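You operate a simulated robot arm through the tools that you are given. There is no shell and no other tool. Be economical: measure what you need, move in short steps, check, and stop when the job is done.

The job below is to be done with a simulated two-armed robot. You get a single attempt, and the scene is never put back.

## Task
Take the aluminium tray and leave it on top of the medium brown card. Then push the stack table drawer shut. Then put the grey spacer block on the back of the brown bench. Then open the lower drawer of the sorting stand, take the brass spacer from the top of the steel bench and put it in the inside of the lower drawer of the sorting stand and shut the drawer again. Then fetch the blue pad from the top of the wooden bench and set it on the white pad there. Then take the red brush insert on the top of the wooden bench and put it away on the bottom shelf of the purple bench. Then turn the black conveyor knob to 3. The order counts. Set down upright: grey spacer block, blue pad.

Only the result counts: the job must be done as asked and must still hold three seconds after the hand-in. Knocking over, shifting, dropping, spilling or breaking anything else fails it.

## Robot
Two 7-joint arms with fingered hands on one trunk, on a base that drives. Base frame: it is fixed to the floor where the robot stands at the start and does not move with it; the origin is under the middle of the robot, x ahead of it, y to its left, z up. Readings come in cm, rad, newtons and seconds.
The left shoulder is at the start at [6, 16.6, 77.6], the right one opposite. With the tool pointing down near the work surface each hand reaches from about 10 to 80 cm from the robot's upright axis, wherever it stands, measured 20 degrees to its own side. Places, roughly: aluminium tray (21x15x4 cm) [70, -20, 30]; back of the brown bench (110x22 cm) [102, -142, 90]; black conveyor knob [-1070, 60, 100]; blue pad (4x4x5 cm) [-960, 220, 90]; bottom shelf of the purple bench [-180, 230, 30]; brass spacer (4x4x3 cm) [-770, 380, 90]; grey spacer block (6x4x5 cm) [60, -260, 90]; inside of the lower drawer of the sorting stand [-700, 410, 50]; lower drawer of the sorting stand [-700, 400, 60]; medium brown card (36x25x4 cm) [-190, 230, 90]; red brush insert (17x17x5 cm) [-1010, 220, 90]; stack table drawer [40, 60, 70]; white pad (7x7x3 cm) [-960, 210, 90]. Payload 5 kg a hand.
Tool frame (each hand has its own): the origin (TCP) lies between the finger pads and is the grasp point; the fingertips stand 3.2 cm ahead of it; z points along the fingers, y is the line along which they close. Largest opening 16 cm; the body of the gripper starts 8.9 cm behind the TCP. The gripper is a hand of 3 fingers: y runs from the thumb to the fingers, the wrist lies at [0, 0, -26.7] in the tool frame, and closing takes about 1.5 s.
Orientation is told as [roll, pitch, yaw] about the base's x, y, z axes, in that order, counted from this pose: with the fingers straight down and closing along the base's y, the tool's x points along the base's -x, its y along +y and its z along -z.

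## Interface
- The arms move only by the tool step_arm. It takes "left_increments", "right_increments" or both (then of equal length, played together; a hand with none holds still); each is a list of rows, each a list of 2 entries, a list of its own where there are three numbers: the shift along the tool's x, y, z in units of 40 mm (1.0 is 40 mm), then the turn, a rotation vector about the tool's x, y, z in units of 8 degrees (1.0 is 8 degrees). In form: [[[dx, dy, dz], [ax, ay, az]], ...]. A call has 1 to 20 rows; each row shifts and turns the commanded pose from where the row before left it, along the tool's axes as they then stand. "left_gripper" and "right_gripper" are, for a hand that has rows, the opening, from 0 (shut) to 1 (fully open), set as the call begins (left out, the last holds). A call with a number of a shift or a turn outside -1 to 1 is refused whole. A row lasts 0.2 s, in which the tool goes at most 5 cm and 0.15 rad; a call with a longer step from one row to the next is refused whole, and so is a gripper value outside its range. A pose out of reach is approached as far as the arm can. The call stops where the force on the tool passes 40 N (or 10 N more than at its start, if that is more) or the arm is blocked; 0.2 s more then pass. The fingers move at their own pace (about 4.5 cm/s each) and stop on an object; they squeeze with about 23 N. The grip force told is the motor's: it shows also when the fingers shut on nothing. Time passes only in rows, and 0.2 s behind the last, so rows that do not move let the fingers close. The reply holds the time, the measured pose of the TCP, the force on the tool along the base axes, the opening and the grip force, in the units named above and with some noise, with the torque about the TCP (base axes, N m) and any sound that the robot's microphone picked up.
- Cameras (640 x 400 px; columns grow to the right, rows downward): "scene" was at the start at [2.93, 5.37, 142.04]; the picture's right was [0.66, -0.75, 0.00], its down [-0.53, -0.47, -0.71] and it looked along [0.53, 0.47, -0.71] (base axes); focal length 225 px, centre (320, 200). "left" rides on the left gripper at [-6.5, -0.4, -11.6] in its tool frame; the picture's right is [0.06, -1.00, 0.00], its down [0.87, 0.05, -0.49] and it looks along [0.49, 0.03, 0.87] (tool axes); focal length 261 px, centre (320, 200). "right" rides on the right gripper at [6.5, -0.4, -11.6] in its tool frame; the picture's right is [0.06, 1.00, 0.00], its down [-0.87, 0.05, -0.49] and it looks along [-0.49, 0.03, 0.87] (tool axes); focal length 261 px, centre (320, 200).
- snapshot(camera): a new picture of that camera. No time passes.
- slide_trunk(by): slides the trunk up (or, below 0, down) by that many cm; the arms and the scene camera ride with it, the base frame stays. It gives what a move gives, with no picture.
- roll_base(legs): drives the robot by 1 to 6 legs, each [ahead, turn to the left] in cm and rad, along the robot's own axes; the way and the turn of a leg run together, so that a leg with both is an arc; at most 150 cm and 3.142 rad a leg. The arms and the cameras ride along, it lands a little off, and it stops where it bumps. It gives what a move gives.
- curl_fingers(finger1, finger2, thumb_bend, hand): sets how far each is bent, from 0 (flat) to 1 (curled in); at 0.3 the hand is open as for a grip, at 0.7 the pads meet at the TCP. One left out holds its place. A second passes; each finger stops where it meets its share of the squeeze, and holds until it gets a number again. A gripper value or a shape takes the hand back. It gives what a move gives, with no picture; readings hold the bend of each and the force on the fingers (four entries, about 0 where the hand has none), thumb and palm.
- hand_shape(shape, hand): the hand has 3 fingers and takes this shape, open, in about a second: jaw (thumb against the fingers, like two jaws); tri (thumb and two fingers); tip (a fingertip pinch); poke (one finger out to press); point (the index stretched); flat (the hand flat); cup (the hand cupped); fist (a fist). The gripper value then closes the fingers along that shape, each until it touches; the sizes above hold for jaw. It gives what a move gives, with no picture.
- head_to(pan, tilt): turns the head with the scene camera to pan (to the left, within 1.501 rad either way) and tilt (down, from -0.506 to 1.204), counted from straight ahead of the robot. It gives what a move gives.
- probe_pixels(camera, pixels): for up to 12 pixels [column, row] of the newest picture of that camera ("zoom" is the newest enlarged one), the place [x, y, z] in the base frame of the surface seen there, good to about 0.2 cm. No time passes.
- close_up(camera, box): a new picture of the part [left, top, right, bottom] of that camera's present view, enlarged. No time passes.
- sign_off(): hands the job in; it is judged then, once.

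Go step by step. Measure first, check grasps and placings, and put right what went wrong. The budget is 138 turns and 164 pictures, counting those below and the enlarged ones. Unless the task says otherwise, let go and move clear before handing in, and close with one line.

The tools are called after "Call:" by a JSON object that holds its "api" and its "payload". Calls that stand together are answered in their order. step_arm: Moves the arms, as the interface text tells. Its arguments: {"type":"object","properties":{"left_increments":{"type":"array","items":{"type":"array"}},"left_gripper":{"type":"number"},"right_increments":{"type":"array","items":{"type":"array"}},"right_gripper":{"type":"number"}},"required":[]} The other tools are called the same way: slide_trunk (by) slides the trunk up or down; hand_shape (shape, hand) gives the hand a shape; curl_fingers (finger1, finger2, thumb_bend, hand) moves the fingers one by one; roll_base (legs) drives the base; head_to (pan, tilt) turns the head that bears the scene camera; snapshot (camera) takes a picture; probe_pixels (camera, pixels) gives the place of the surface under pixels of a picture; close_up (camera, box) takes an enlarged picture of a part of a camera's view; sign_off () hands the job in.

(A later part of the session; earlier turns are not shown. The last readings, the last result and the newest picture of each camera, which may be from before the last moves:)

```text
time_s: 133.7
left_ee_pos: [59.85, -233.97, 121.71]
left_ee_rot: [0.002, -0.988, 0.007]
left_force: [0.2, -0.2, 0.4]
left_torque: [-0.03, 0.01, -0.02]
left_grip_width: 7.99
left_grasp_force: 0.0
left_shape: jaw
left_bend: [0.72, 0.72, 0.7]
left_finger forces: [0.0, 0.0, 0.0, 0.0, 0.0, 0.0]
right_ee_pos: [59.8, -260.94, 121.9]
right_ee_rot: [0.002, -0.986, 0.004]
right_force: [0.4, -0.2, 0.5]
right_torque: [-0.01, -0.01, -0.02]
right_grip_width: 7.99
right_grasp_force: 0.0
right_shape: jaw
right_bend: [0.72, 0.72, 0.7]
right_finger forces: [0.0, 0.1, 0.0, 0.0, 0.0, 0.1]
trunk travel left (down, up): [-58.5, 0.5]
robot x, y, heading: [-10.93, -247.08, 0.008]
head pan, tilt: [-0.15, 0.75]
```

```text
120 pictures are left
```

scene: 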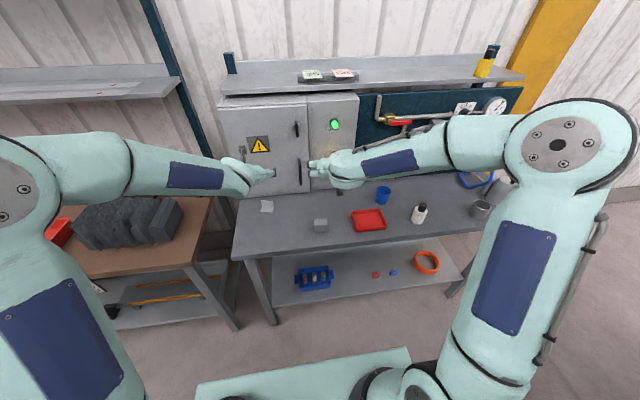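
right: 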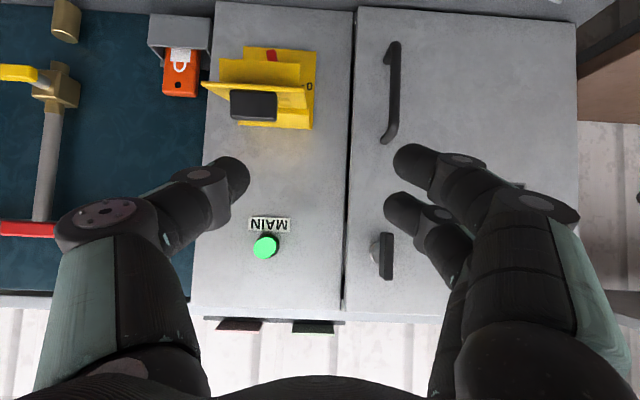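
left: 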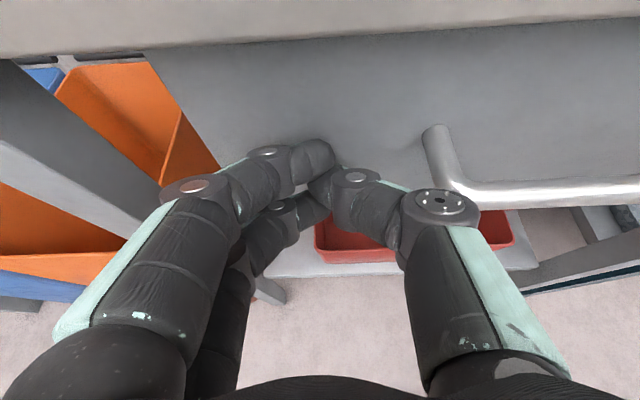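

I tilt the right hand to −0.6 and bring it above the block at (58, −258), opening to about 9 cm.

Call:
{"api": "step_arm", "payload": {"right_increments": [[[0, 0, 0], [0, 0.92, 0]], [[0, 0, 0], [0, 0.92, 0]], [[0, 0, 0], [0, 0.92, 0]], [[0.61, 0.145, 0.73], [0, 0, 0]], [[0.61, 0.145, 0.73], [0, 0, 0]], [[0.61, 0.145, 0.73], [0, 0, 0]], [[0.61, 0.145, 0.73], [0, 0, 0]], [[0.61, 0.145, 0.73], [0, 0, 0]]], "right_gripper": 0.6}}

Call:
{"api": "snapshot", "payload": {"camera": "right"}}

```text
time_s: 135.5
left_ee_pos: [60.03, -234.01, 121.79]
left_ee_rot: [0.001, -0.986, 0.009]
left_force: [-0.3, -0.4, -0.8]
left_torque: [0.0, 0.01, -0.01]
left_grip_width: 7.99
left_grasp_force: 0.1
left_shape: jaw
left_bend: [0.72, 0.72, 0.7]
left_finger forces: [0.0, 0.0, 0.0, 0.0, 0.0, 0.1]
right_ee_pos: [58.08, -257.73, 102.88]
right_ee_rot: [0.001, -0.6, 0.007]
right_force: [1.0, -0.4, -1.1]
right_torque: [0.01, 0.01, 0.02]
right_grip_width: 9.55
right_grasp_force: 0.1
right_shape: jaw
right_bend: [0.71, 0.71, 0.7]
right_finger forces: [0.0, 0.1, 0.0, 0.0, 0.0, 0.0]
trunk travel left (down, up): [-58.5, 0.5]
robot x, y, heading: [-11.2, -247.12, 0.004]
head pan, tilt: [-0.15, 0.75]
```

```text
119 pictures are left
```

right: 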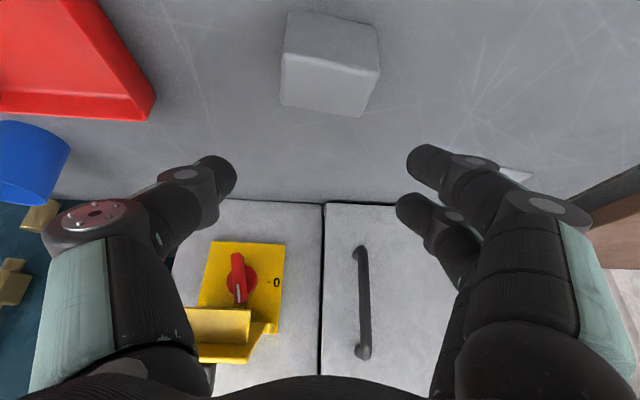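

The block looks rotated slightly (its edges tilt near (320,60)). I probe its corners to set the yaw.

Call:
{"api": "probe_pixels", "payload": {"camera": "right", "pixels": [[292, 18], [374, 29], [374, 70], [288, 58], [284, 100], [360, 113], [330, 40]]}}

```text
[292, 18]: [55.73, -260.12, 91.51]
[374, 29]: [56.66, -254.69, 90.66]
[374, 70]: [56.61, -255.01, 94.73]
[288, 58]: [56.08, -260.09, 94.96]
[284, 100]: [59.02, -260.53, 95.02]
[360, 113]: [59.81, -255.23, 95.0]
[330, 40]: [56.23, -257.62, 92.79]
```

The block's yaw is about −0.12 and its centre (57.9, −257.7). I rotate to match, descend, and close.

Call:
{"api": "step_arm", "payload": {"right_increments": [[[0, 0, 0], [0.486, 0, 0.709]], [[0.443, 0, 0.647], [0, 0, 0]], [[0.443, 0, 0.647], [0, 0, 0]], [[0.443, 0, 0.647], [0, 0, 0]], [[0, 0, 0], [0, 0, 0]]]}}

Call:
{"api": "snapshot", "payload": {"camera": "right"}}

```text
time_s: 136.7
left_ee_pos: [59.89, -234.06, 121.71]
left_ee_rot: [0.001, -0.988, 0.007]
left_force: [0.0, 0.0, 0.1]
left_torque: [0.02, 0.01, -0.02]
left_grip_width: 7.99
left_grasp_force: 0.0
left_shape: jaw
left_bend: [0.72, 0.72, 0.7]
left_finger forces: [0.0, 0.0, 0.1, 0.0, 0.1, 0.1]
right_ee_pos: [58.12, -258.02, 93.88]
right_ee_rot: [0.004, -0.606, -0.118]
right_force: [2.0, -1.5, 19.5]
right_torque: [1.16, -0.25, -0.14]
right_grip_width: 9.45
right_grasp_force: 0.1
right_shape: jaw
right_bend: [0.72, 0.71, 0.7]
right_finger forces: [19.7, 0.0, 0.1, 0.0, 0.0, 0.0]
trunk travel left (down, up): [-58.5, 0.5]
robot x, y, heading: [-11.03, -246.92, 0.006]
head pan, tilt: [-0.15, 0.75]
```

```text
118 pictures are left
```

right: 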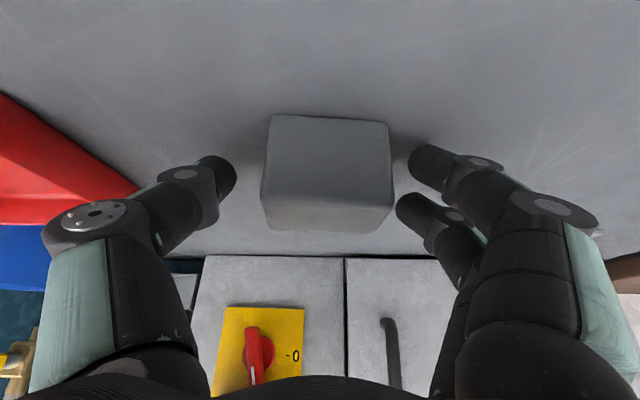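

One finger touches the bench, so I rise 0.6 cm and then close.

Call:
{"api": "step_arm", "payload": {"right_increments": [[[-0.085, 0, -0.124], [0, 0, 0]], [[0, 0, 0], [0, 0, 0]]]}}

Call:
{"api": "step_arm", "payload": {"right_increments": [[[0, 0, 0], [0, 0, 0]], [[0, 0, 0], [0, 0, 0]], [[0, 0, 0], [0, 0, 0]], [[0, 0, 0], [0, 0, 0]], [[0, 0, 0], [0, 0, 0]], [[0, 0, 0], [0, 0, 0]], [[0, 0, 0], [0, 0, 0]]], "right_gripper": 0}}

Call:
{"api": "snapshot", "payload": {"camera": "right"}}

```text
time_s: 137.3
left_ee_pos: [60.01, -233.98, 121.69]
left_ee_rot: [0.002, -0.989, 0.007]
left_force: [-0.2, 0.1, -0.3]
left_torque: [0.03, 0.0, -0.01]
left_grip_width: 7.97
left_grasp_force: 0.1
left_shape: jaw
left_bend: [0.72, 0.72, 0.7]
left_finger forces: [0.0, 0.0, 0.1, 0.1, 0.0, 0.0]
right_ee_pos: [57.85, -258.13, 94.0]
right_ee_rot: [0.0, -0.599, -0.113]
right_force: [-0.7, 0.7, -0.3]
right_torque: [-0.03, 0.0, -0.02]
right_grip_width: 9.56
right_grasp_force: 0.1
right_shape: jaw
right_bend: [0.71, 0.71, 0.7]
right_finger forces: [0.1, 0.0, 0.0, 0.1, 0.0, 0.1]
trunk travel left (down, up): [-58.5, 0.5]
robot x, y, heading: [-10.79, -247.17, 0.001]
head pan, tilt: [-0.15, 0.75]
```

```text
time_s: 138.9
left_ee_pos: [59.9, -233.99, 121.59]
left_ee_rot: [0.002, -0.989, 0.007]
left_force: [-1.0, 0.2, 0.1]
left_torque: [0.02, 0.02, -0.02]
left_grip_width: 7.98
left_grasp_force: 0.1
left_shape: jaw
left_bend: [0.72, 0.72, 0.7]
left_finger forces: [0.1, 0.0, 0.0, 0.0, 0.1, 0.0]
right_ee_pos: [57.98, -258.01, 94.17]
right_ee_rot: [0.0, -0.6, -0.115]
right_force: [0.2, -0.5, -0.3]
right_torque: [-0.02, 0.0, -0.01]
right_grip_width: 5.32
right_grasp_force: 22.9
right_shape: jaw
right_bend: [0.73, 0.73, 0.7]
right_finger forces: [10.3, 9.3, 0.1, 0.0, 20.9, 0.0]
trunk travel left (down, up): [-58.5, 0.5]
robot x, y, heading: [-11.03, -246.83, 0.001]
head pan, tilt: [-0.15, 0.75]
```

```text
117 pictures are left
```

right: 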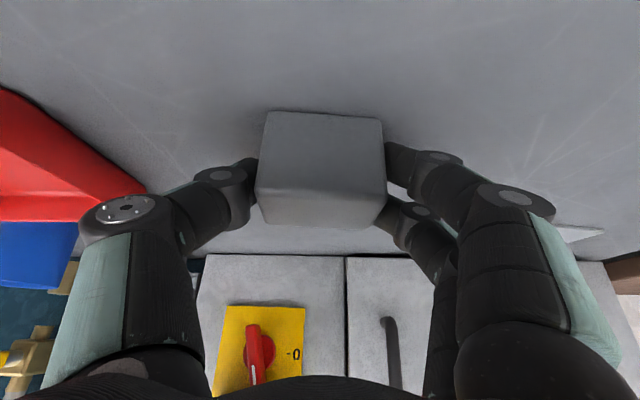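

The block is held evenly (10/9/21 N, width 5.3). I lift it 20 cm and drive back up the corridor to the brown bench.

Call:
{"api": "step_arm", "payload": {"right_increments": [[[-0.28, 0, -0.41], [0, 0, 0]], [[-0.565, 0, -0.825], [0, 0, 0]], [[-0.565, 0, -0.825], [0, 0, 0]], [[-0.565, 0, -0.825], [0, 0, 0]], [[-0.565, 0, -0.825], [0, 0, 0]], [[-0.28, 0, -0.41], [0, 0, 0]]]}}

Call:
{"api": "roll_base", "payload": {"legs": [[0, 1.57], [108, 0], [0, -1.57]]}}

Call:
{"api": "head_to", "payload": {"pan": 0.1, "tilt": 0.7}}

Call:
{"api": "snapshot", "payload": {"camera": "scene"}}

```text
time_s: 140.3
left_ee_pos: [60.02, -234.0, 121.69]
left_ee_rot: [0.004, -0.989, 0.006]
left_force: [-0.5, 0.0, -0.1]
left_torque: [0.0, 0.02, -0.02]
left_grip_width: 7.97
left_grasp_force: 0.0
left_shape: jaw
left_bend: [0.72, 0.72, 0.7]
left_finger forces: [0.0, 0.0, 0.1, 0.1, 0.1, 0.1]
right_ee_pos: [57.99, -258.04, 114.07]
right_ee_rot: [0.001, -0.6, -0.116]
right_force: [0.2, 0.5, -0.4]
right_torque: [-0.01, 0.01, 0.01]
right_grip_width: 5.31
right_grasp_force: 23.6
right_shape: jaw
right_bend: [0.73, 0.73, 0.7]
right_finger forces: [10.2, 9.5, 0.1, 0.0, 20.9, 0.0]
trunk travel left (down, up): [-58.5, 0.5]
robot x, y, heading: [-11.01, -246.99, 0.007]
head pan, tilt: [-0.15, 0.75]
```

```text
time_s: 153.7
left_ee_pos: [59.15, -127.01, 121.67]
left_ee_rot: [0.002, -0.991, 0.001]
left_force: [0.2, 0.0, -0.5]
left_torque: [0.0, -0.02, 0.0]
left_grip_width: 8.0
left_grasp_force: 0.2
left_shape: jaw
left_bend: [0.72, 0.72, 0.7]
left_finger forces: [0.0, 0.0, 0.0, 0.0, 0.0, 0.1]
right_ee_pos: [56.85, -150.92, 114.14]
right_ee_rot: [-0.001, -0.6, -0.122]
right_force: [0.7, -0.5, -1.6]
right_torque: [0.01, 0.03, 0.03]
right_grip_width: 5.35
right_grasp_force: 23.6
right_shape: jaw
right_bend: [0.73, 0.73, 0.7]
right_finger forces: [10.3, 9.9, 0.1, 0.0, 20.9, 0.0]
trunk travel left (down, up): [-58.5, 0.5]
robot x, y, heading: [-11.82, -139.05, -0.002]
head pan, tilt: [-0.15, 0.75]
```

```text
time_s: 154.5
left_ee_pos: [59.13, -126.83, 121.67]
left_ee_rot: [0.002, -0.988, 0.0]
left_force: [-0.7, -0.6, -0.3]
left_torque: [-0.04, 0.02, 0.02]
left_grip_width: 7.99
left_grasp_force: 0.0
left_shape: jaw
left_bend: [0.72, 0.72, 0.7]
left_finger forces: [0.1, 0.1, 0.0, 0.0, 0.0, 0.0]
right_ee_pos: [57.02, -150.89, 114.12]
right_ee_rot: [0.0, -0.599, -0.121]
right_force: [-0.3, 0.4, -0.9]
right_torque: [0.01, -0.01, -0.02]
right_grip_width: 5.37
right_grasp_force: 23.5
right_shape: jaw
right_bend: [0.73, 0.73, 0.7]
right_finger forces: [10.3, 9.9, 0.0, 0.0, 20.8, 0.1]
trunk travel left (down, up): [-58.5, 0.5]
robot x, y, heading: [-12.11, -139.71, -0.001]
head pan, tilt: [0.099, 0.7]
```

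```text
116 pictures are left
```

scene: 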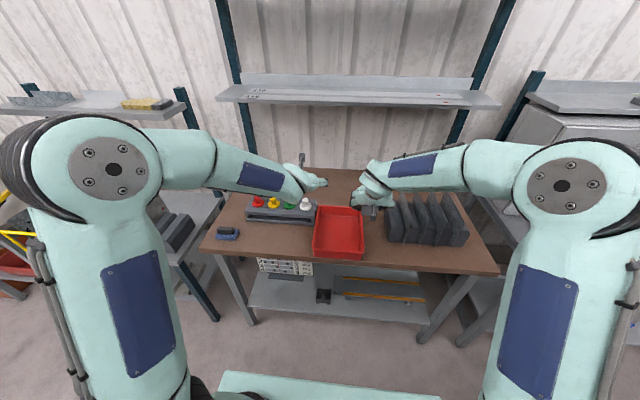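

The back strip of the bench behind the red tray is free. I probe the tray's back edge and free area, and drive 22 cm closer.

Call:
{"api": "probe_pixels", "payload": {"camera": "scene", "pixels": [[338, 207], [320, 195], [350, 190], [340, 175], [400, 200], [440, 195], [305, 205], [300, 95]]}}

Call:
{"api": "roll_base", "payload": {"legs": [[22, 0]]}}

Call:
{"api": "snapshot", "payload": {"camera": "scene"}}

```text
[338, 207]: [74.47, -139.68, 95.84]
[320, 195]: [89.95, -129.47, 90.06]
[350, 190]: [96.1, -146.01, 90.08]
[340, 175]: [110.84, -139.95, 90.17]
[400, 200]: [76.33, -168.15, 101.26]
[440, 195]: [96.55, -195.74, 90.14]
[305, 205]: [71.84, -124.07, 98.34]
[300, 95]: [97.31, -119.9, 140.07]
```

```text
time_s: 156.2
left_ee_pos: [80.88, -127.27, 121.53]
left_ee_rot: [0.002, -0.986, -0.002]
left_force: [0.2, 1.0, -0.5]
left_torque: [-0.01, 0.0, -0.03]
left_grip_width: 7.98
left_grasp_force: 0.1
left_shape: jaw
left_bend: [0.72, 0.72, 0.7]
left_finger forces: [0.0, 0.0, 0.0, 0.1, 0.1, 0.0]
right_ee_pos: [78.7, -151.21, 113.97]
right_ee_rot: [-0.001, -0.599, -0.125]
right_force: [0.3, -0.7, -1.8]
right_torque: [-0.01, 0.01, 0.0]
right_grip_width: 5.34
right_grasp_force: 22.9
right_shape: jaw
right_bend: [0.73, 0.73, 0.7]
right_finger forces: [10.3, 9.9, 0.0, 0.0, 20.8, 0.0]
trunk travel left (down, up): [-58.5, 0.5]
robot x, y, heading: [9.65, -139.22, 0.0]
head pan, tilt: [0.099, 0.7]
```

```text
115 pictures are left
```

scene: 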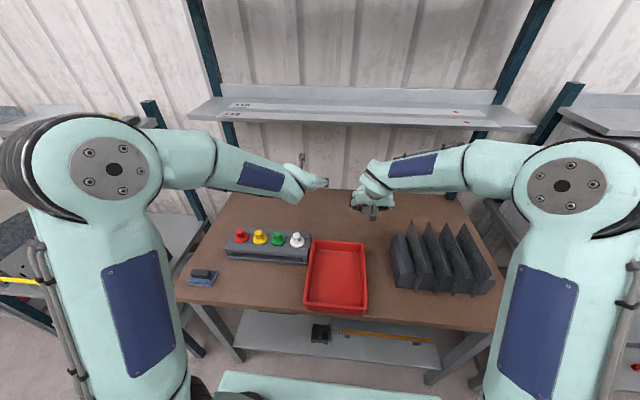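

I extend the right hand to over the back strip at about (100, −147).

Call:
{"api": "step_arm", "payload": {"right_increments": [[[-0.447, 0.234, 0.652], [0, 0, 0]], [[-0.447, 0.234, 0.652], [0, 0, 0]], [[-0.447, 0.234, 0.652], [0, 0, 0]], [[-0.447, 0.234, 0.652], [0, 0, 0]], [[-0.447, 0.234, 0.652], [0, 0, 0]], [[-0.447, 0.234, 0.652], [0, 0, 0]], [[-0.447, 0.234, 0.652], [0, 0, 0]], [[0.377, 0, 0.55], [0, 0, 0]], [[0.377, 0, 0.55], [0, 0, 0]], [[0.377, 0, 0.55], [0, 0, 0]]]}}

Call:
{"api": "snapshot", "payload": {"camera": "right"}}

Call:
{"api": "snapshot", "payload": {"camera": "scene"}}

```text
time_s: 158.4
left_ee_pos: [80.88, -127.22, 121.59]
left_ee_rot: [0.001, -0.987, -0.002]
left_force: [-0.1, 0.3, -0.2]
left_torque: [0.02, -0.01, 0.04]
left_grip_width: 7.98
left_grasp_force: 0.0
left_shape: jaw
left_bend: [0.72, 0.72, 0.7]
left_finger forces: [0.1, 0.0, 0.0, 0.0, 0.0, 0.1]
right_ee_pos: [99.81, -147.23, 98.0]
right_ee_rot: [-0.001, -0.601, -0.126]
right_force: [-0.1, -0.2, -1.0]
right_torque: [-0.03, 0.01, 0.01]
right_grip_width: 5.33
right_grasp_force: 23.0
right_shape: jaw
right_bend: [0.73, 0.73, 0.7]
right_finger forces: [10.3, 10.0, 0.0, 0.0, 20.9, 0.1]
trunk travel left (down, up): [-58.5, 0.5]
robot x, y, heading: [9.58, -139.41, -0.003]
head pan, tilt: [0.099, 0.7]
```

```text
114 pictures are left
```

right: 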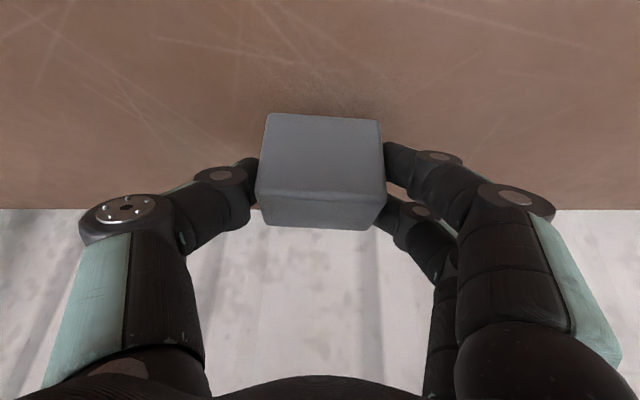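

```text
113 pictures are left
```

scene: 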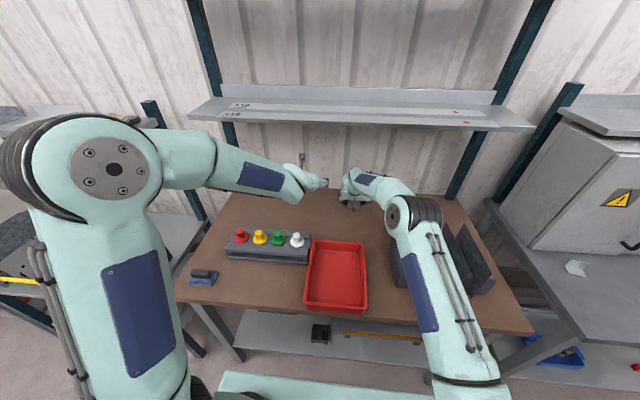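

The block is over the free strip. I lower it in small rows to contact.

Call:
{"api": "step_arm", "payload": {"right_increments": [[[0.25, 0, 0.37], [0, 0, 0]], [[0.23, 0, 0.34], [0, 0, 0]], [[0.04, 0, 0.06], [0, 0, 0]], [[0.04, 0, 0.06], [0, 0, 0]], [[0, 0, 0], [0, 0, 0]]]}}

```text
time_s: 159.6
left_ee_pos: [80.88, -127.25, 121.65]
left_ee_rot: [0.002, -0.988, -0.002]
left_force: [0.3, -0.4, -0.3]
left_torque: [-0.01, -0.01, 0.04]
left_grip_width: 8.0
left_grasp_force: 0.1
left_shape: jaw
left_bend: [0.72, 0.72, 0.7]
left_finger forces: [0.0, 0.0, 0.1, 0.0, 0.0, 0.0]
right_ee_pos: [99.85, -147.17, 94.05]
right_ee_rot: [0.001, -0.6, -0.128]
right_force: [0.7, 0.3, 1.1]
right_torque: [-0.02, 0.02, -0.02]
right_grip_width: 5.32
right_grasp_force: 23.4
right_shape: jaw
right_bend: [0.73, 0.73, 0.7]
right_finger forces: [10.6, 10.2, 0.0, 0.0, 21.3, 0.0]
trunk travel left (down, up): [-58.5, 0.5]
robot x, y, heading: [9.94, -139.38, 0.002]
head pan, tilt: [0.099, 0.7]
```

The block is at the same height it was picked from and just touching. I release and rise straight up.

Call:
{"api": "step_arm", "payload": {"right_increments": [[[0, 0, 0], [0, 0, 0]], [[0, 0, 0], [0, 0, 0]], [[0, 0, 0], [0, 0, 0]], [[0, 0, 0], [0, 0, 0]], [[0, 0, 0], [0, 0, 0]]], "right_gripper": 0.6}}

Call:
{"api": "step_arm", "payload": {"right_increments": [[[-0.565, 0, -0.825], [0, 0, 0]], [[-0.565, 0, -0.825], [0, 0, 0]], [[-0.565, 0, -0.825], [0, 0, 0]]]}}

Call:
{"api": "snapshot", "payload": {"camera": "right"}}

```text
time_s: 160.8
left_ee_pos: [80.86, -127.21, 121.73]
left_ee_rot: [0.002, -0.989, -0.001]
left_force: [0.8, -0.2, 0.5]
left_torque: [-0.01, -0.03, 0.0]
left_grip_width: 7.98
left_grasp_force: 0.1
left_shape: jaw
left_bend: [0.72, 0.72, 0.7]
left_finger forces: [0.1, 0.1, 0.1, 0.1, 0.1, 0.0]
right_ee_pos: [99.89, -147.11, 94.15]
right_ee_rot: [0.001, -0.6, -0.126]
right_force: [1.6, 0.4, 0.6]
right_torque: [-0.01, -0.02, 0.01]
right_grip_width: 9.56
right_grasp_force: 0.0
right_shape: jaw
right_bend: [0.71, 0.71, 0.7]
right_finger forces: [0.1, 0.0, 0.0, 0.0, 0.0, 0.1]
trunk travel left (down, up): [-58.5, 0.5]
robot x, y, heading: [9.72, -139.65, -0.003]
head pan, tilt: [0.099, 0.7]
```

```text
time_s: 161.6
left_ee_pos: [80.75, -127.17, 121.84]
left_ee_rot: [0.001, -0.988, -0.002]
left_force: [0.5, -0.5, -0.2]
left_torque: [0.03, 0.0, 0.0]
left_grip_width: 8.01
left_grasp_force: 0.2
left_shape: jaw
left_bend: [0.72, 0.72, 0.7]
left_finger forces: [0.0, 0.1, 0.1, 0.1, 0.0, 0.0]
right_ee_pos: [100.0, -147.32, 106.18]
right_ee_rot: [-0.001, -0.601, -0.124]
right_force: [-0.3, -0.7, 0.6]
right_torque: [-0.02, -0.06, 0.03]
right_grip_width: 9.56
right_grasp_force: 0.1
right_shape: jaw
right_bend: [0.71, 0.71, 0.7]
right_finger forces: [0.0, 0.1, 0.0, 0.0, 0.0, 0.0]
trunk travel left (down, up): [-58.5, 0.5]
robot x, y, heading: [9.79, -139.78, -0.004]
head pan, tilt: [0.099, 0.7]
```

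```text
112 pictures are left
```

right: 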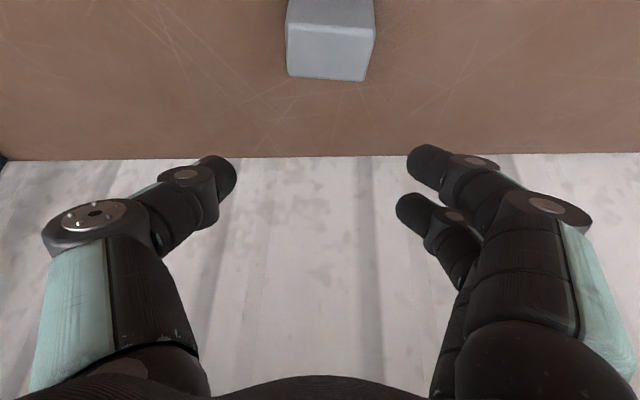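

The block stands upright on the bench's back strip. I retract the right hand, square it, back out of the bench and drive toward the open floor.

Call:
{"api": "step_arm", "payload": {"right_increments": [[[0.447, -0.234, -0.652], [0, 0, 0]], [[0.447, -0.234, -0.652], [0, 0, 0]], [[0.447, -0.234, -0.652], [0, 0, 0]], [[0.447, -0.234, -0.652], [0, 0, 0]], [[0.447, -0.234, -0.652], [0, 0, 0]], [[0.447, -0.234, -0.652], [0, 0, 0]], [[0.447, -0.234, -0.652], [0, 0, 0]], [[0, 0, 0], [-0.486, 0, -0.709]]]}}

Call:
{"api": "roll_base", "payload": {"legs": [[-22, 0], [0, 1.65], [150, 0], [60, 0.8]]}}

Call:
{"api": "head_to", "payload": {"pan": 0.4, "tilt": 0.3}}

Call:
{"api": "snapshot", "payload": {"camera": "scene"}}

```text
time_s: 163.4
left_ee_pos: [80.9, -127.28, 121.67]
left_ee_rot: [0.003, -0.988, -0.003]
left_force: [0.4, 0.4, -0.3]
left_torque: [0.03, 0.0, 0.01]
left_grip_width: 7.99
left_grasp_force: 0.0
left_shape: jaw
left_bend: [0.72, 0.72, 0.7]
left_finger forces: [0.0, 0.1, 0.0, 0.0, 0.0, 0.0]
right_ee_pos: [78.63, -151.28, 114.05]
right_ee_rot: [0.0, -0.601, -0.005]
right_force: [-0.1, -0.3, -0.5]
right_torque: [-0.02, 0.04, 0.0]
right_grip_width: 9.55
right_grasp_force: 0.1
right_shape: jaw
right_bend: [0.71, 0.71, 0.7]
right_finger forces: [0.0, 0.1, 0.0, 0.1, 0.0, 0.1]
trunk travel left (down, up): [-58.5, 0.5]
robot x, y, heading: [9.73, -139.58, 0.003]
head pan, tilt: [0.099, 0.7]
```

```text
time_s: 179.2
left_ee_pos: [-115.54, 95.53, 121.65]
left_ee_rot: [0.002, -0.987, 2.484]
left_force: [0.4, 0.2, 0.2]
left_torque: [0.03, 0.03, -0.05]
left_grip_width: 8.0
left_grasp_force: 0.0
left_shape: jaw
left_bend: [0.72, 0.72, 0.7]
left_finger forces: [0.1, 0.1, 0.1, 0.1, 0.1, 0.0]
right_ee_pos: [-99.2, 113.09, 113.92]
right_ee_rot: [0.0, -0.599, 2.479]
right_force: [0.1, 0.7, -0.9]
right_torque: [0.0, -0.03, -0.01]
right_grip_width: 9.57
right_grasp_force: 0.0
right_shape: jaw
right_bend: [0.71, 0.71, 0.7]
right_finger forces: [0.1, 0.0, 0.0, 0.0, 0.1, 0.0]
trunk travel left (down, up): [-58.5, 0.5]
robot x, y, heading: [-51.66, 61.87, 2.48]
head pan, tilt: [0.099, 0.7]
```

```text
time_s: 180.1
left_ee_pos: [-115.57, 95.71, 121.56]
left_ee_rot: [0.003, -0.988, 2.482]
left_force: [-0.5, 0.5, -0.3]
left_torque: [0.02, -0.04, 0.03]
left_grip_width: 7.98
left_grasp_force: 0.0
left_shape: jaw
left_bend: [0.72, 0.72, 0.7]
left_finger forces: [0.1, 0.1, 0.0, 0.0, 0.0, 0.0]
right_ee_pos: [-99.02, 113.29, 114.07]
right_ee_rot: [-0.001, -0.601, 2.48]
right_force: [0.3, 0.4, 0.6]
right_torque: [-0.01, 0.02, 0.02]
right_grip_width: 9.54
right_grasp_force: 0.0
right_shape: jaw
right_bend: [0.71, 0.71, 0.7]
right_finger forces: [0.0, 0.0, 0.0, 0.0, 0.0, 0.0]
trunk travel left (down, up): [-58.5, 0.5]
robot x, y, heading: [-51.38, 62.26, 2.477]
head pan, tilt: [0.4, 0.3]
```

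```text
111 pictures are left
```

scene: 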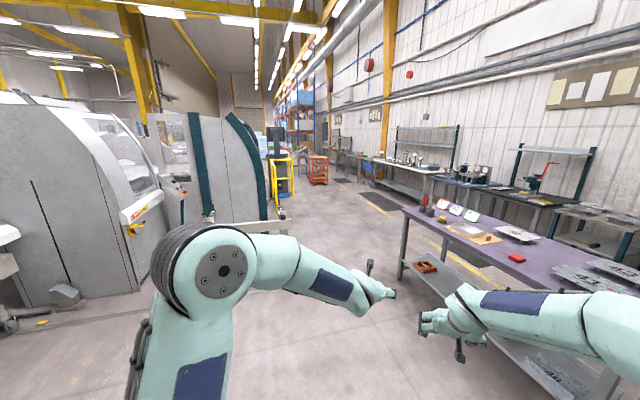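

The aisle runs between the trestle (end near 285,215) and the purple bench. I probe points along it.

Call:
{"api": "probe_pixels", "payload": {"camera": "scene", "pixels": [[284, 217], [320, 183], [292, 190], [400, 190], [345, 178], [305, 200], [365, 165], [330, 200], [405, 265], [428, 180], [378, 195], [300, 150]]}}

```text
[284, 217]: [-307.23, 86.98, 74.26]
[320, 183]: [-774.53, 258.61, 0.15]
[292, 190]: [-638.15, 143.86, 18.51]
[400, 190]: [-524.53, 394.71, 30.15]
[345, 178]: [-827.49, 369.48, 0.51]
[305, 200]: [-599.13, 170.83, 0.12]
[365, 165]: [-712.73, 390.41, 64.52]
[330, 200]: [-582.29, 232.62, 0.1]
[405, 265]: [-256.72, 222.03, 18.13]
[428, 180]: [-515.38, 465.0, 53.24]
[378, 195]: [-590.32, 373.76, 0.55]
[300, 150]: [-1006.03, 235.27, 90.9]
```

A straight line at heading 2.758 clears the trestle and bench. I turn and drive 450 cm.

Call:
{"api": "roll_base", "payload": {"legs": [[0, 0.281], [150, 0], [150, 0], [150, 0]]}}

Call:
{"api": "head_to", "payload": {"pan": -0.3, "tilt": 0.35}}

Call:
{"api": "snapshot", "payload": {"camera": "scene"}}

```text
time_s: 202.6
left_ee_pos: [-544.85, 231.6, 121.62]
left_ee_rot: [0.001, -0.988, 2.804]
left_force: [0.2, -0.9, -0.2]
left_torque: [0.01, 0.02, 0.03]
left_grip_width: 8.02
left_grasp_force: 0.1
left_shape: jaw
left_bend: [0.72, 0.72, 0.7]
left_finger forces: [0.0, 0.1, 0.0, 0.0, 0.0, 0.0]
right_ee_pos: [-534.91, 253.37, 114.02]
right_ee_rot: [-0.001, -0.601, 2.802]
right_force: [-0.1, -0.7, 0.0]
right_torque: [0.0, -0.01, 0.0]
right_grip_width: 9.58
right_grasp_force: 0.0
right_shape: jaw
right_bend: [0.71, 0.71, 0.7]
right_finger forces: [0.1, 0.0, 0.0, 0.0, 0.0, 0.1]
trunk travel left (down, up): [-58.5, 0.5]
robot x, y, heading: [-473.24, 220.04, 2.797]
head pan, tilt: [0.4, 0.3]
```

```text
time_s: 203.6
left_ee_pos: [-544.86, 231.64, 121.66]
left_ee_rot: [0.002, -0.986, 2.805]
left_force: [-0.5, 0.4, 0.3]
left_torque: [-0.03, 0.02, 0.05]
left_grip_width: 8.03
left_grasp_force: 0.1
left_shape: jaw
left_bend: [0.72, 0.72, 0.7]
left_finger forces: [0.1, 0.0, 0.0, 0.1, 0.0, 0.1]
right_ee_pos: [-534.94, 253.47, 114.04]
right_ee_rot: [0.0, -0.601, 2.801]
right_force: [0.1, 0.5, -0.3]
right_torque: [-0.02, 0.0, -0.05]
right_grip_width: 9.57
right_grasp_force: 0.0
right_shape: jaw
right_bend: [0.71, 0.71, 0.7]
right_finger forces: [0.0, 0.1, 0.0, 0.1, 0.1, 0.1]
trunk travel left (down, up): [-58.5, 0.5]
robot x, y, heading: [-473.05, 219.83, 2.799]
head pan, tilt: [-0.3, 0.351]
```

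```text
110 pictures are left
```

scene: 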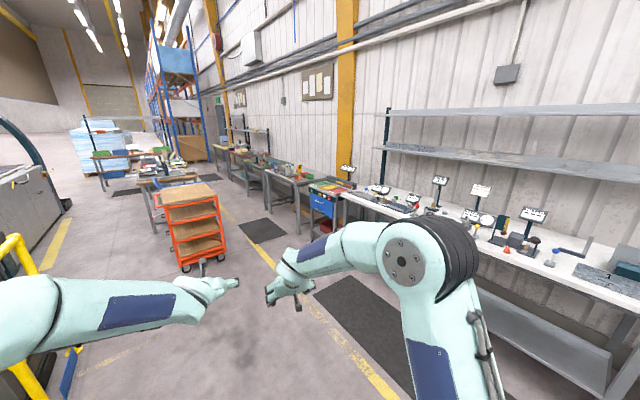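

The sorting stand with a blue drawer is at (325,200); an orange cart stands at (200,230). I probe both before approaching.

Call:
{"api": "close_up", "payload": {"camera": "scene", "box": [230, 130, 390, 250]}}

Call:
{"api": "probe_pixels", "payload": {"camera": "scene", "pixels": [[183, 268], [225, 250], [205, 270], [217, 195], [160, 210], [325, 205], [318, 190], [340, 187], [300, 180], [270, 170], [330, 225], [310, 198]]}}

```text
3.33 times, centred on (310, 190) of scene
```

zoom: 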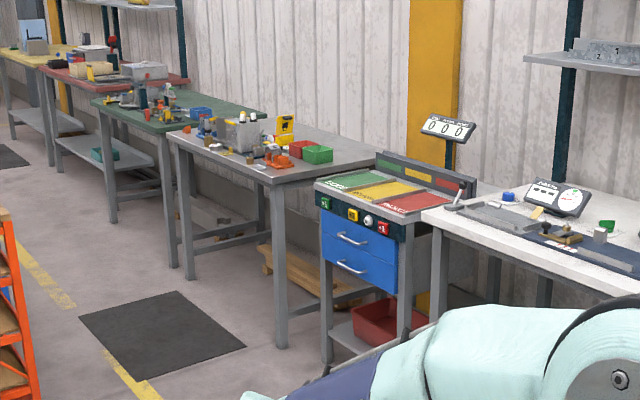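

```text
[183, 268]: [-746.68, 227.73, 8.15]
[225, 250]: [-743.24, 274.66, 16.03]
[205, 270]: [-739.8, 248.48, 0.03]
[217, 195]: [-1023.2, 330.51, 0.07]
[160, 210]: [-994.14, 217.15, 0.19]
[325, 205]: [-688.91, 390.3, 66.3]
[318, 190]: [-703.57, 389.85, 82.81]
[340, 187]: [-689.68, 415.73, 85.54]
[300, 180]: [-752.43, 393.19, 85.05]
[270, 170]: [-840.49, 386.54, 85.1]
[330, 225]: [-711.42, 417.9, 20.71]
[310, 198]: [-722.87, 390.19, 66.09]
```

The stand's front is at y 390 (x −723…−670) with two blue drawers. I drive to about (−695, 305) and face it.

Call:
{"api": "roll_base", "payload": {"legs": [[0, -0.022], [120, 0], [118, 0], [0, -1.205]]}}

Call:
{"api": "head_to", "payload": {"pan": 0.1, "tilt": 0.75}}

Call:
{"api": "snapshot", "payload": {"camera": "scene"}}

```text
time_s: 218.7
left_ee_pos: [-708.89, 374.91, 121.64]
left_ee_rot: [0.003, -0.987, 1.573]
left_force: [0.2, -0.4, 0.8]
left_torque: [0.0, -0.01, 0.0]
left_grip_width: 8.01
left_grasp_force: 0.1
left_shape: jaw
left_bend: [0.72, 0.72, 0.7]
left_finger forces: [0.1, 0.0, 0.1, 0.0, 0.0, 0.0]
right_ee_pos: [-685.07, 372.87, 113.95]
right_ee_rot: [0.001, -0.6, 1.569]
right_force: [-0.7, 0.5, -0.6]
right_torque: [-0.01, 0.04, -0.02]
right_grip_width: 9.57
right_grasp_force: 0.0
right_shape: jaw
right_bend: [0.71, 0.71, 0.7]
right_finger forces: [0.0, 0.0, 0.0, 0.1, 0.0, 0.1]
trunk travel left (down, up): [-58.5, 0.5]
robot x, y, heading: [-696.17, 303.37, 1.566]
head pan, tilt: [-0.3, 0.351]
```

```text
time_s: 219.6
left_ee_pos: [-709.02, 374.99, 121.66]
left_ee_rot: [0.002, -0.988, 1.575]
left_force: [0.4, 0.4, 0.7]
left_torque: [0.03, -0.01, -0.02]
left_grip_width: 8.01
left_grasp_force: 0.0
left_shape: jaw
left_bend: [0.72, 0.72, 0.7]
left_finger forces: [0.1, 0.0, 0.1, 0.1, 0.0, 0.0]
right_ee_pos: [-684.95, 372.81, 114.11]
right_ee_rot: [0.0, -0.599, 1.57]
right_force: [0.9, 0.3, -0.7]
right_torque: [0.0, 0.0, 0.0]
right_grip_width: 9.58
right_grasp_force: 0.0
right_shape: jaw
right_bend: [0.71, 0.71, 0.7]
right_finger forces: [0.1, 0.0, 0.1, 0.0, 0.1, 0.0]
trunk travel left (down, up): [-58.5, 0.5]
robot x, y, heading: [-696.26, 303.86, 1.569]
head pan, tilt: [0.099, 0.75]
```

```text
108 pictures are left
```

scene: 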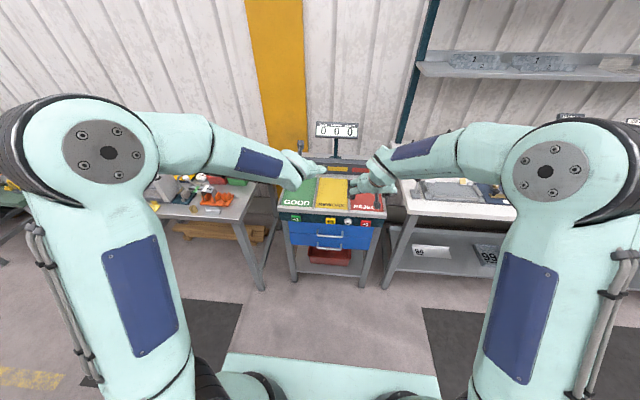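

The blue drawers are at pixels 290–372, rows 222–248, with handles near (330,236) and (328,246). I zoom and probe handles and the brass spacer's bench.

Call:
{"api": "close_up", "payload": {"camera": "scene", "box": [270, 195, 390, 270]}}

Call:
{"api": "close_up", "payload": {"camera": "scene", "box": [130, 160, 270, 240]}}

Call:
{"api": "probe_pixels", "payload": {"camera": "scene", "pixels": [[330, 236], [329, 247], [305, 228], [355, 228], [305, 241], [355, 241], [330, 241], [292, 230], [370, 232]]}}

```text
5.33 times, centred on (330, 232) of scene
```

zoom: 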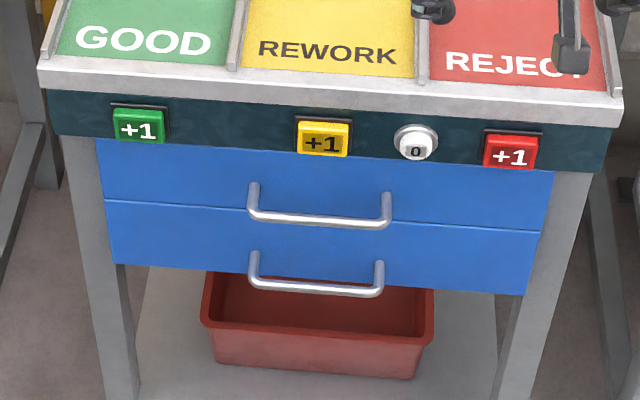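

```text
4.57 times, centred on (200, 200) of scene
```

zoom: 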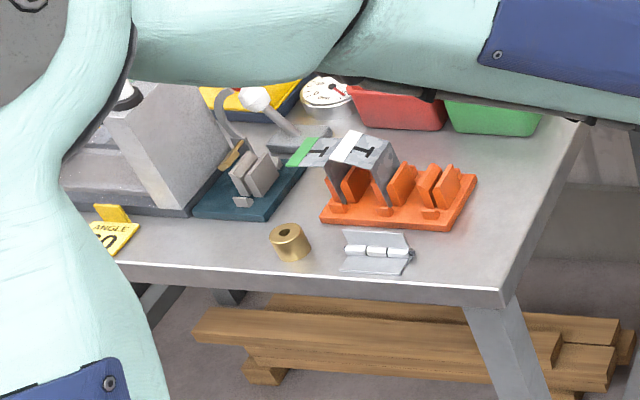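

```text
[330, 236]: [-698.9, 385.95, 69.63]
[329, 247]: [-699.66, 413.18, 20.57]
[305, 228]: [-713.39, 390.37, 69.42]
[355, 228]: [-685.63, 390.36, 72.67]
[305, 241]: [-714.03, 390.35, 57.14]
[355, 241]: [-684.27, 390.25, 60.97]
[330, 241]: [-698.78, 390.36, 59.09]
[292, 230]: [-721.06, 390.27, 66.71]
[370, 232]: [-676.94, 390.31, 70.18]
```

I probe the lower handle and the brass spacer (zoom 290,242).

Call:
{"api": "probe_pixels", "payload": {"camera": "zoom", "pixels": [[288, 232], [290, 252], [275, 245], [306, 245], [285, 262], [375, 250], [340, 262], [350, 215], [240, 205], [200, 270], [100, 238]]}}

Call:
{"api": "probe_pixels", "payload": {"camera": "scene", "pixels": [[329, 249], [322, 249], [337, 249], [318, 245], [341, 246], [329, 250]]}}

```text
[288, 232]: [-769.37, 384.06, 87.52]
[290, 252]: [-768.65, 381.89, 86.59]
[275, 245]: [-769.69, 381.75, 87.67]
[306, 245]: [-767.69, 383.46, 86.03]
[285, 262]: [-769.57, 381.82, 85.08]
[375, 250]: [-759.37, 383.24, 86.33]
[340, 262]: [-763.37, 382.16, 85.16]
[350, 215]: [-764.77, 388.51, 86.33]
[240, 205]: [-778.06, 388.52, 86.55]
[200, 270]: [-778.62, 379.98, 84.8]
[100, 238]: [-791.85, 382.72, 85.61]
```

```text
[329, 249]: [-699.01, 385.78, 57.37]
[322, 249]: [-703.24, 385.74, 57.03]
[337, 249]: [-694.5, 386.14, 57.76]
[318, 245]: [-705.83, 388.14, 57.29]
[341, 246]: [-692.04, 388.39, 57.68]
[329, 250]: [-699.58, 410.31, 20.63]
```

Lower handle bar: x −706…−692, y 385.8, z 57.3; brass spacer centred near (−768.7, 383.5), top z 88. I back off 30 cm, lower the trunk, and reorient the right hand horizontal with a vertical closing line.

Call:
{"api": "roll_base", "payload": {"legs": [[-30, 0]]}}

Call:
{"api": "slide_trunk", "payload": {"by": -30}}

Call:
{"api": "step_arm", "payload": {"right_increments": [[[0, 0, 0], [0, -0.92, 0]], [[0, 0, 0], [0, -0.92, 0]], [[0, 0, 0], [0, -0.92, 0]], [[0, 0, 0], [0, -0.92, 0]], [[0, 0, 0], [0, -0.92, 0]], [[0, 0, 0], [0, -0.92, 0]], [[0, 0, 0], [0, -0.92, 0]], [[0, 0, 0], [0, 0, -1.02]], [[0, 0, 0], [0, 0, -1.02]], [[0, 0, 0], [0, 0, -1.02]], [[0, 0, 0], [0, 0, -1.02]], [[0, 0, 0], [0, 0, -1.02]], [[0, 0, 0], [0, 0, -1.02]], [[0, 0, 0], [0, 0, -1.02]], [[0, 0, 0], [0, 0, -1.02]], [[0, 0, 0], [0, 0, -1.02]], [[0, 0, 0], [0, 0, -1.02]], [[0, 0, 0], [0, 0, -1.02]]], "right_gripper": 0.4}}

Call:
{"api": "snapshot", "payload": {"camera": "scene"}}

Call:
{"api": "snapshot", "payload": {"camera": "right"}}

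```text
time_s: 221.6
left_ee_pos: [-709.31, 345.0, 121.71]
left_ee_rot: [0.002, -0.987, 1.577]
left_force: [0.2, -1.0, 0.4]
left_torque: [0.01, 0.01, 0.0]
left_grip_width: 7.99
left_grasp_force: 0.1
left_shape: jaw
left_bend: [0.72, 0.72, 0.7]
left_finger forces: [0.0, 0.1, 0.1, 0.1, 0.0, 0.0]
right_ee_pos: [-685.34, 342.79, 114.09]
right_ee_rot: [0.002, -0.601, 1.573]
right_force: [-0.5, 0.2, 0.1]
right_torque: [0.05, 0.0, 0.01]
right_grip_width: 9.6
right_grasp_force: 0.1
right_shape: jaw
right_bend: [0.71, 0.71, 0.7]
right_finger forces: [0.0, 0.1, 0.1, 0.0, 0.0, 0.0]
trunk travel left (down, up): [-58.5, 0.5]
robot x, y, heading: [-696.48, 274.2, 1.568]
head pan, tilt: [0.099, 0.75]
```

```text
time_s: 224.6
left_ee_pos: [-709.32, 345.13, 91.64]
left_ee_rot: [0.002, -0.988, 1.575]
left_force: [0.5, -0.3, -0.3]
left_torque: [0.03, 0.01, 0.0]
left_grip_width: 8.02
left_grasp_force: 0.1
left_shape: jaw
left_bend: [0.72, 0.72, 0.7]
left_finger forces: [0.0, 0.0, 0.1, 0.0, 0.0, 0.1]
right_ee_pos: [-685.35, 342.95, 84.04]
right_ee_rot: [0.0, -0.6, 1.572]
right_force: [0.3, -0.1, 0.0]
right_torque: [-0.02, 0.0, 0.0]
right_grip_width: 9.62
right_grasp_force: 0.1
right_shape: jaw
right_bend: [0.71, 0.71, 0.7]
right_finger forces: [0.0, 0.0, 0.1, 0.0, 0.0, 0.1]
trunk travel left (down, up): [-28.5, 30.5]
robot x, y, heading: [-696.51, 274.27, 1.571]
head pan, tilt: [0.099, 0.75]
```

```text
refused: -1.02 is not a number from -1 to 1
```

```text
105 pictures are left
```

scene: 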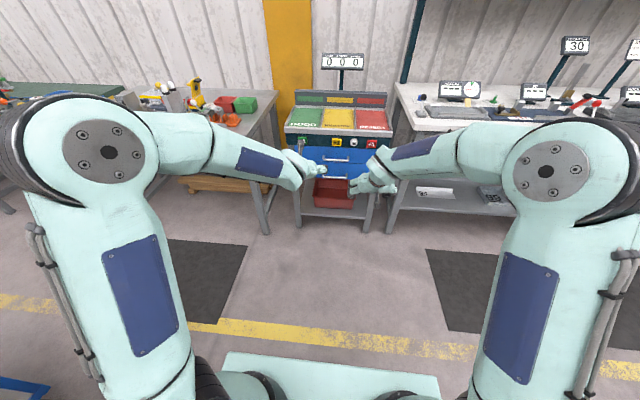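

```text
104 pictures are left
```

right: 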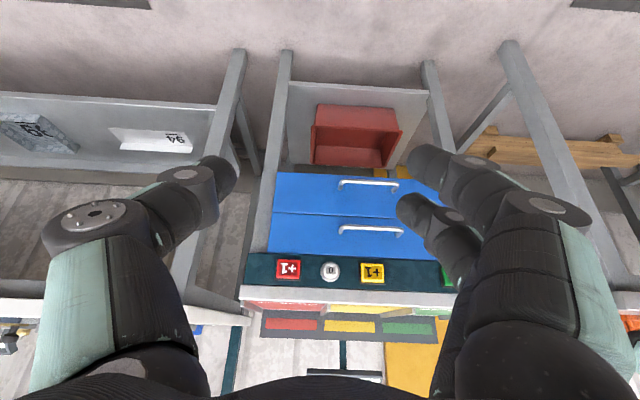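

The turn value must stay within 1; I resend with −0.9375 over 12 rows.

Call:
{"api": "step_arm", "payload": {"right_increments": [[[0, 0, 0], [0, -0.92, 0]], [[0, 0, 0], [0, -0.92, 0]], [[0, 0, 0], [0, -0.92, 0]], [[0, 0, 0], [0, -0.92, 0]], [[0, 0, 0], [0, -0.92, 0]], [[0, 0, 0], [0, -0.92, 0]], [[0, 0, 0], [0, -0.92, 0]], [[0, 0, 0], [0, 0, -0.9375]], [[0, 0, 0], [0, 0, -0.9375]], [[0, 0, 0], [0, 0, -0.9375]], [[0, 0, 0], [0, 0, -0.9375]], [[0, 0, 0], [0, 0, -0.9375]], [[0, 0, 0], [0, 0, -0.9375]], [[0, 0, 0], [0, 0, -0.9375]], [[0, 0, 0], [0, 0, -0.9375]], [[0, 0, 0], [0, 0, -0.9375]], [[0, 0, 0], [0, 0, -0.9375]], [[0, 0, 0], [0, 0, -0.9375]], [[0, 0, 0], [0, 0, -0.9375]]], "right_gripper": 0.4}}

Call:
{"api": "snapshot", "payload": {"camera": "right"}}

```text
time_s: 228.6
left_ee_pos: [-709.28, 345.03, 91.61]
left_ee_rot: [0.001, -0.988, 1.576]
left_force: [-0.9, -0.3, -0.6]
left_torque: [0.01, 0.0, 0.0]
left_grip_width: 7.99
left_grasp_force: 0.0
left_shape: jaw
left_bend: [0.72, 0.72, 0.7]
left_finger forces: [0.0, 0.0, 0.0, 0.0, 0.1, 0.0]
right_ee_pos: [-684.79, 342.88, 83.7]
right_ee_rot: [-1.173, 0.012, 3.133]
right_force: [0.3, 0.4, -0.1]
right_torque: [0.02, 0.0, 0.0]
right_grip_width: 6.43
right_grasp_force: 0.0
right_shape: jaw
right_bend: [0.73, 0.73, 0.7]
right_finger forces: [0.0, 0.0, 0.0, 0.0, 0.1, 0.0]
right hand out of reach, approached as far as the arm can: row 2, 6, 7
trunk travel left (down, up): [-28.5, 30.5]
robot x, y, heading: [-696.38, 273.8, 1.569]
head pan, tilt: [0.099, 0.75]
```

```text
103 pictures are left
```

right: 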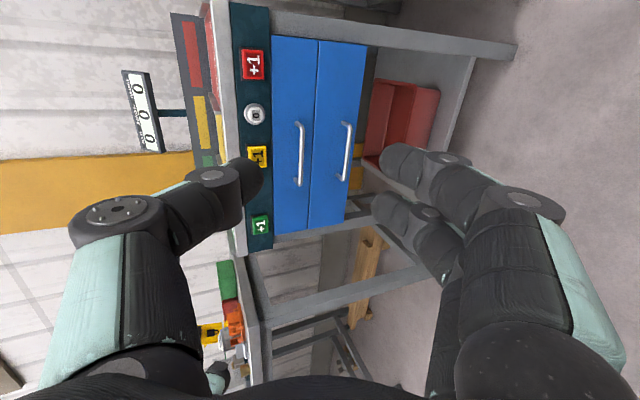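

The hand is now fingers-down/thumb-up facing the drawers. I lower it to the handle height at x≈−698.

Call:
{"api": "step_arm", "payload": {"right_increments": [[[-0.471, 0.94, 0.066], [0, 0, 0]], [[-0.471, 0.94, 0.066], [0, 0, 0]], [[-0.471, 0.94, 0.066], [0, 0, 0]], [[-0.471, 0.94, 0.066], [0, 0, 0]], [[-0.471, 0.94, 0.066], [0, 0, 0]], [[-0.471, 0.94, 0.066], [0, 0, 0]], [[-0.471, 0.94, 0.066], [0, 0, 0]]]}}

Call:
{"api": "snapshot", "payload": {"camera": "right"}}

```text
time_s: 230.2
left_ee_pos: [-709.48, 345.08, 91.73]
left_ee_rot: [0.0, -0.988, 1.579]
left_force: [-0.6, 0.2, -1.7]
left_torque: [0.03, -0.04, -0.07]
left_grip_width: 8.05
left_grasp_force: 0.1
left_shape: jaw
left_bend: [0.72, 0.72, 0.7]
left_finger forces: [0.0, 0.1, 0.0, 0.0, 0.1, 0.0]
right_ee_pos: [-693.03, 337.26, 74.72]
right_ee_rot: [-1.175, 0.014, 3.13]
right_force: [-0.2, -0.1, 0.5]
right_torque: [-0.03, -0.02, 0.03]
right_grip_width: 6.41
right_grasp_force: 0.0
right_shape: jaw
right_bend: [0.73, 0.73, 0.7]
right_finger forces: [0.1, 0.0, 0.0, 0.1, 0.0, 0.0]
right hand out of reach, approached as far as the arm can: row 1, 2, 3, 4, 5, 6, 7
trunk travel left (down, up): [-28.5, 30.5]
robot x, y, heading: [-696.37, 274.17, 1.574]
head pan, tilt: [0.099, 0.75]
```

```text
102 pictures are left
```

right: 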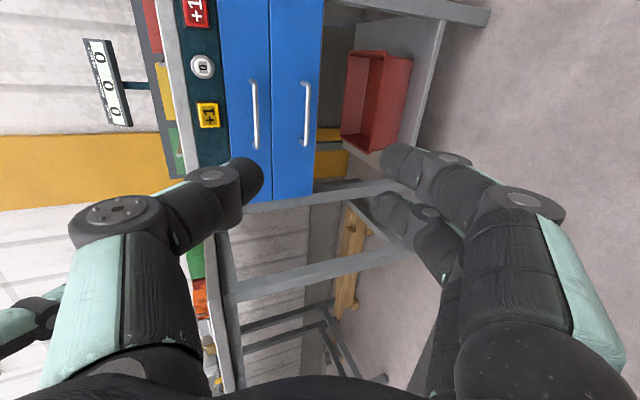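

The arm is at a limit there, so I'll use the trunk: left hand raised and shifted left, then trunk down 18 cm.

Call:
{"api": "step_arm", "payload": {"left_increments": [[[-0.7, 0.625, -0.46], [0, 0, 0]], [[-0.7, 0.625, -0.46], [0, 0, 0]], [[-0.7, 0.625, -0.46], [0, 0, 0]], [[-0.7, 0.625, -0.46], [0, 0, 0]], [[-0.7, 0.625, -0.46], [0, 0, 0]], [[-0.7, 0.625, -0.46], [0, 0, 0]]]}}

Call:
{"api": "slide_trunk", "payload": {"by": -18}}

Call:
{"api": "step_arm", "payload": {"right_increments": [[[-0.4, 0, 0.2], [0, 0, 0]], [[-0.4, 0, 0.2], [0, 0, 0]], [[-0.4, 0, 0.2], [0, 0, 0]]]}}

Call:
{"api": "snapshot", "payload": {"camera": "right"}}

Call:
{"api": "snapshot", "payload": {"camera": "scene"}}

```text
time_s: 231.6
left_ee_pos: [-724.53, 344.73, 111.92]
left_ee_rot: [0.003, -0.988, 1.573]
left_force: [0.2, 0.6, 0.3]
left_torque: [-0.01, -0.01, -0.03]
left_grip_width: 8.0
left_grasp_force: 0.1
left_shape: jaw
left_bend: [0.72, 0.72, 0.7]
left_finger forces: [0.0, 0.0, 0.1, 0.1, 0.0, 0.0]
right_ee_pos: [-692.96, 337.34, 74.77]
right_ee_rot: [-1.174, 0.014, 3.13]
right_force: [0.6, -0.2, -0.4]
right_torque: [0.0, 0.02, 0.0]
right_grip_width: 6.43
right_grasp_force: 0.1
right_shape: jaw
right_bend: [0.73, 0.73, 0.7]
right_finger forces: [0.0, 0.0, 0.0, 0.0, 0.1, 0.1]
trunk travel left (down, up): [-28.5, 30.5]
robot x, y, heading: [-696.24, 274.12, 1.571]
head pan, tilt: [0.099, 0.75]
```

```text
time_s: 233.6
left_ee_pos: [-724.52, 344.81, 93.84]
left_ee_rot: [0.002, -0.987, 1.577]
left_force: [0.5, -0.3, 0.3]
left_torque: [0.04, 0.03, 0.04]
left_grip_width: 8.0
left_grasp_force: 0.0
left_shape: jaw
left_bend: [0.72, 0.72, 0.7]
left_finger forces: [0.0, 0.1, 0.0, 0.0, 0.1, 0.0]
right_ee_pos: [-692.93, 337.31, 56.74]
right_ee_rot: [-1.173, 0.014, 3.129]
right_force: [0.5, -0.3, 0.4]
right_torque: [0.0, 0.01, 0.02]
right_grip_width: 6.41
right_grasp_force: 0.0
right_shape: jaw
right_bend: [0.73, 0.73, 0.7]
right_finger forces: [0.0, 0.1, 0.0, 0.0, 0.0, 0.1]
trunk travel left (down, up): [-10.5, 48.5]
robot x, y, heading: [-696.2, 273.84, 1.57]
head pan, tilt: [0.099, 0.75]
```

```text
time_s: 234.4
left_ee_pos: [-724.56, 344.67, 93.74]
left_ee_rot: [0.001, -0.988, 1.576]
left_force: [-0.5, 0.6, -0.7]
left_torque: [-0.04, -0.01, -0.01]
left_grip_width: 7.99
left_grasp_force: 0.0
left_shape: jaw
left_bend: [0.72, 0.72, 0.7]
left_finger forces: [0.0, 0.1, 0.1, 0.0, 0.1, 0.0]
right_ee_pos: [-697.52, 339.42, 55.66]
right_ee_rot: [-1.171, 0.015, 3.13]
right_force: [0.2, 1.0, 0.0]
right_torque: [0.0, -0.01, 0.0]
right_grip_width: 6.39
right_grasp_force: 0.1
right_shape: jaw
right_bend: [0.73, 0.73, 0.7]
right_finger forces: [0.1, 0.0, 0.1, 0.0, 0.1, 0.1]
trunk travel left (down, up): [-10.5, 48.5]
robot x, y, heading: [-695.98, 274.13, 1.57]
head pan, tilt: [0.099, 0.75]
```

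```text
101 pictures are left
```

right: 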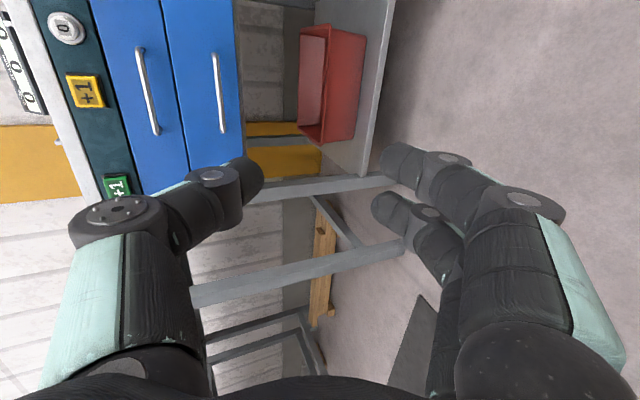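

```text
100 pictures are left
```

scene: 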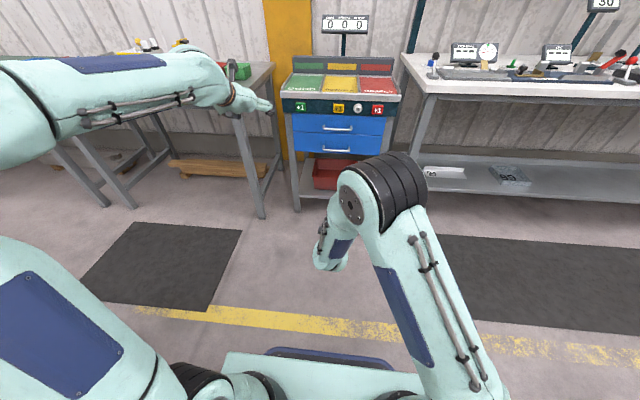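

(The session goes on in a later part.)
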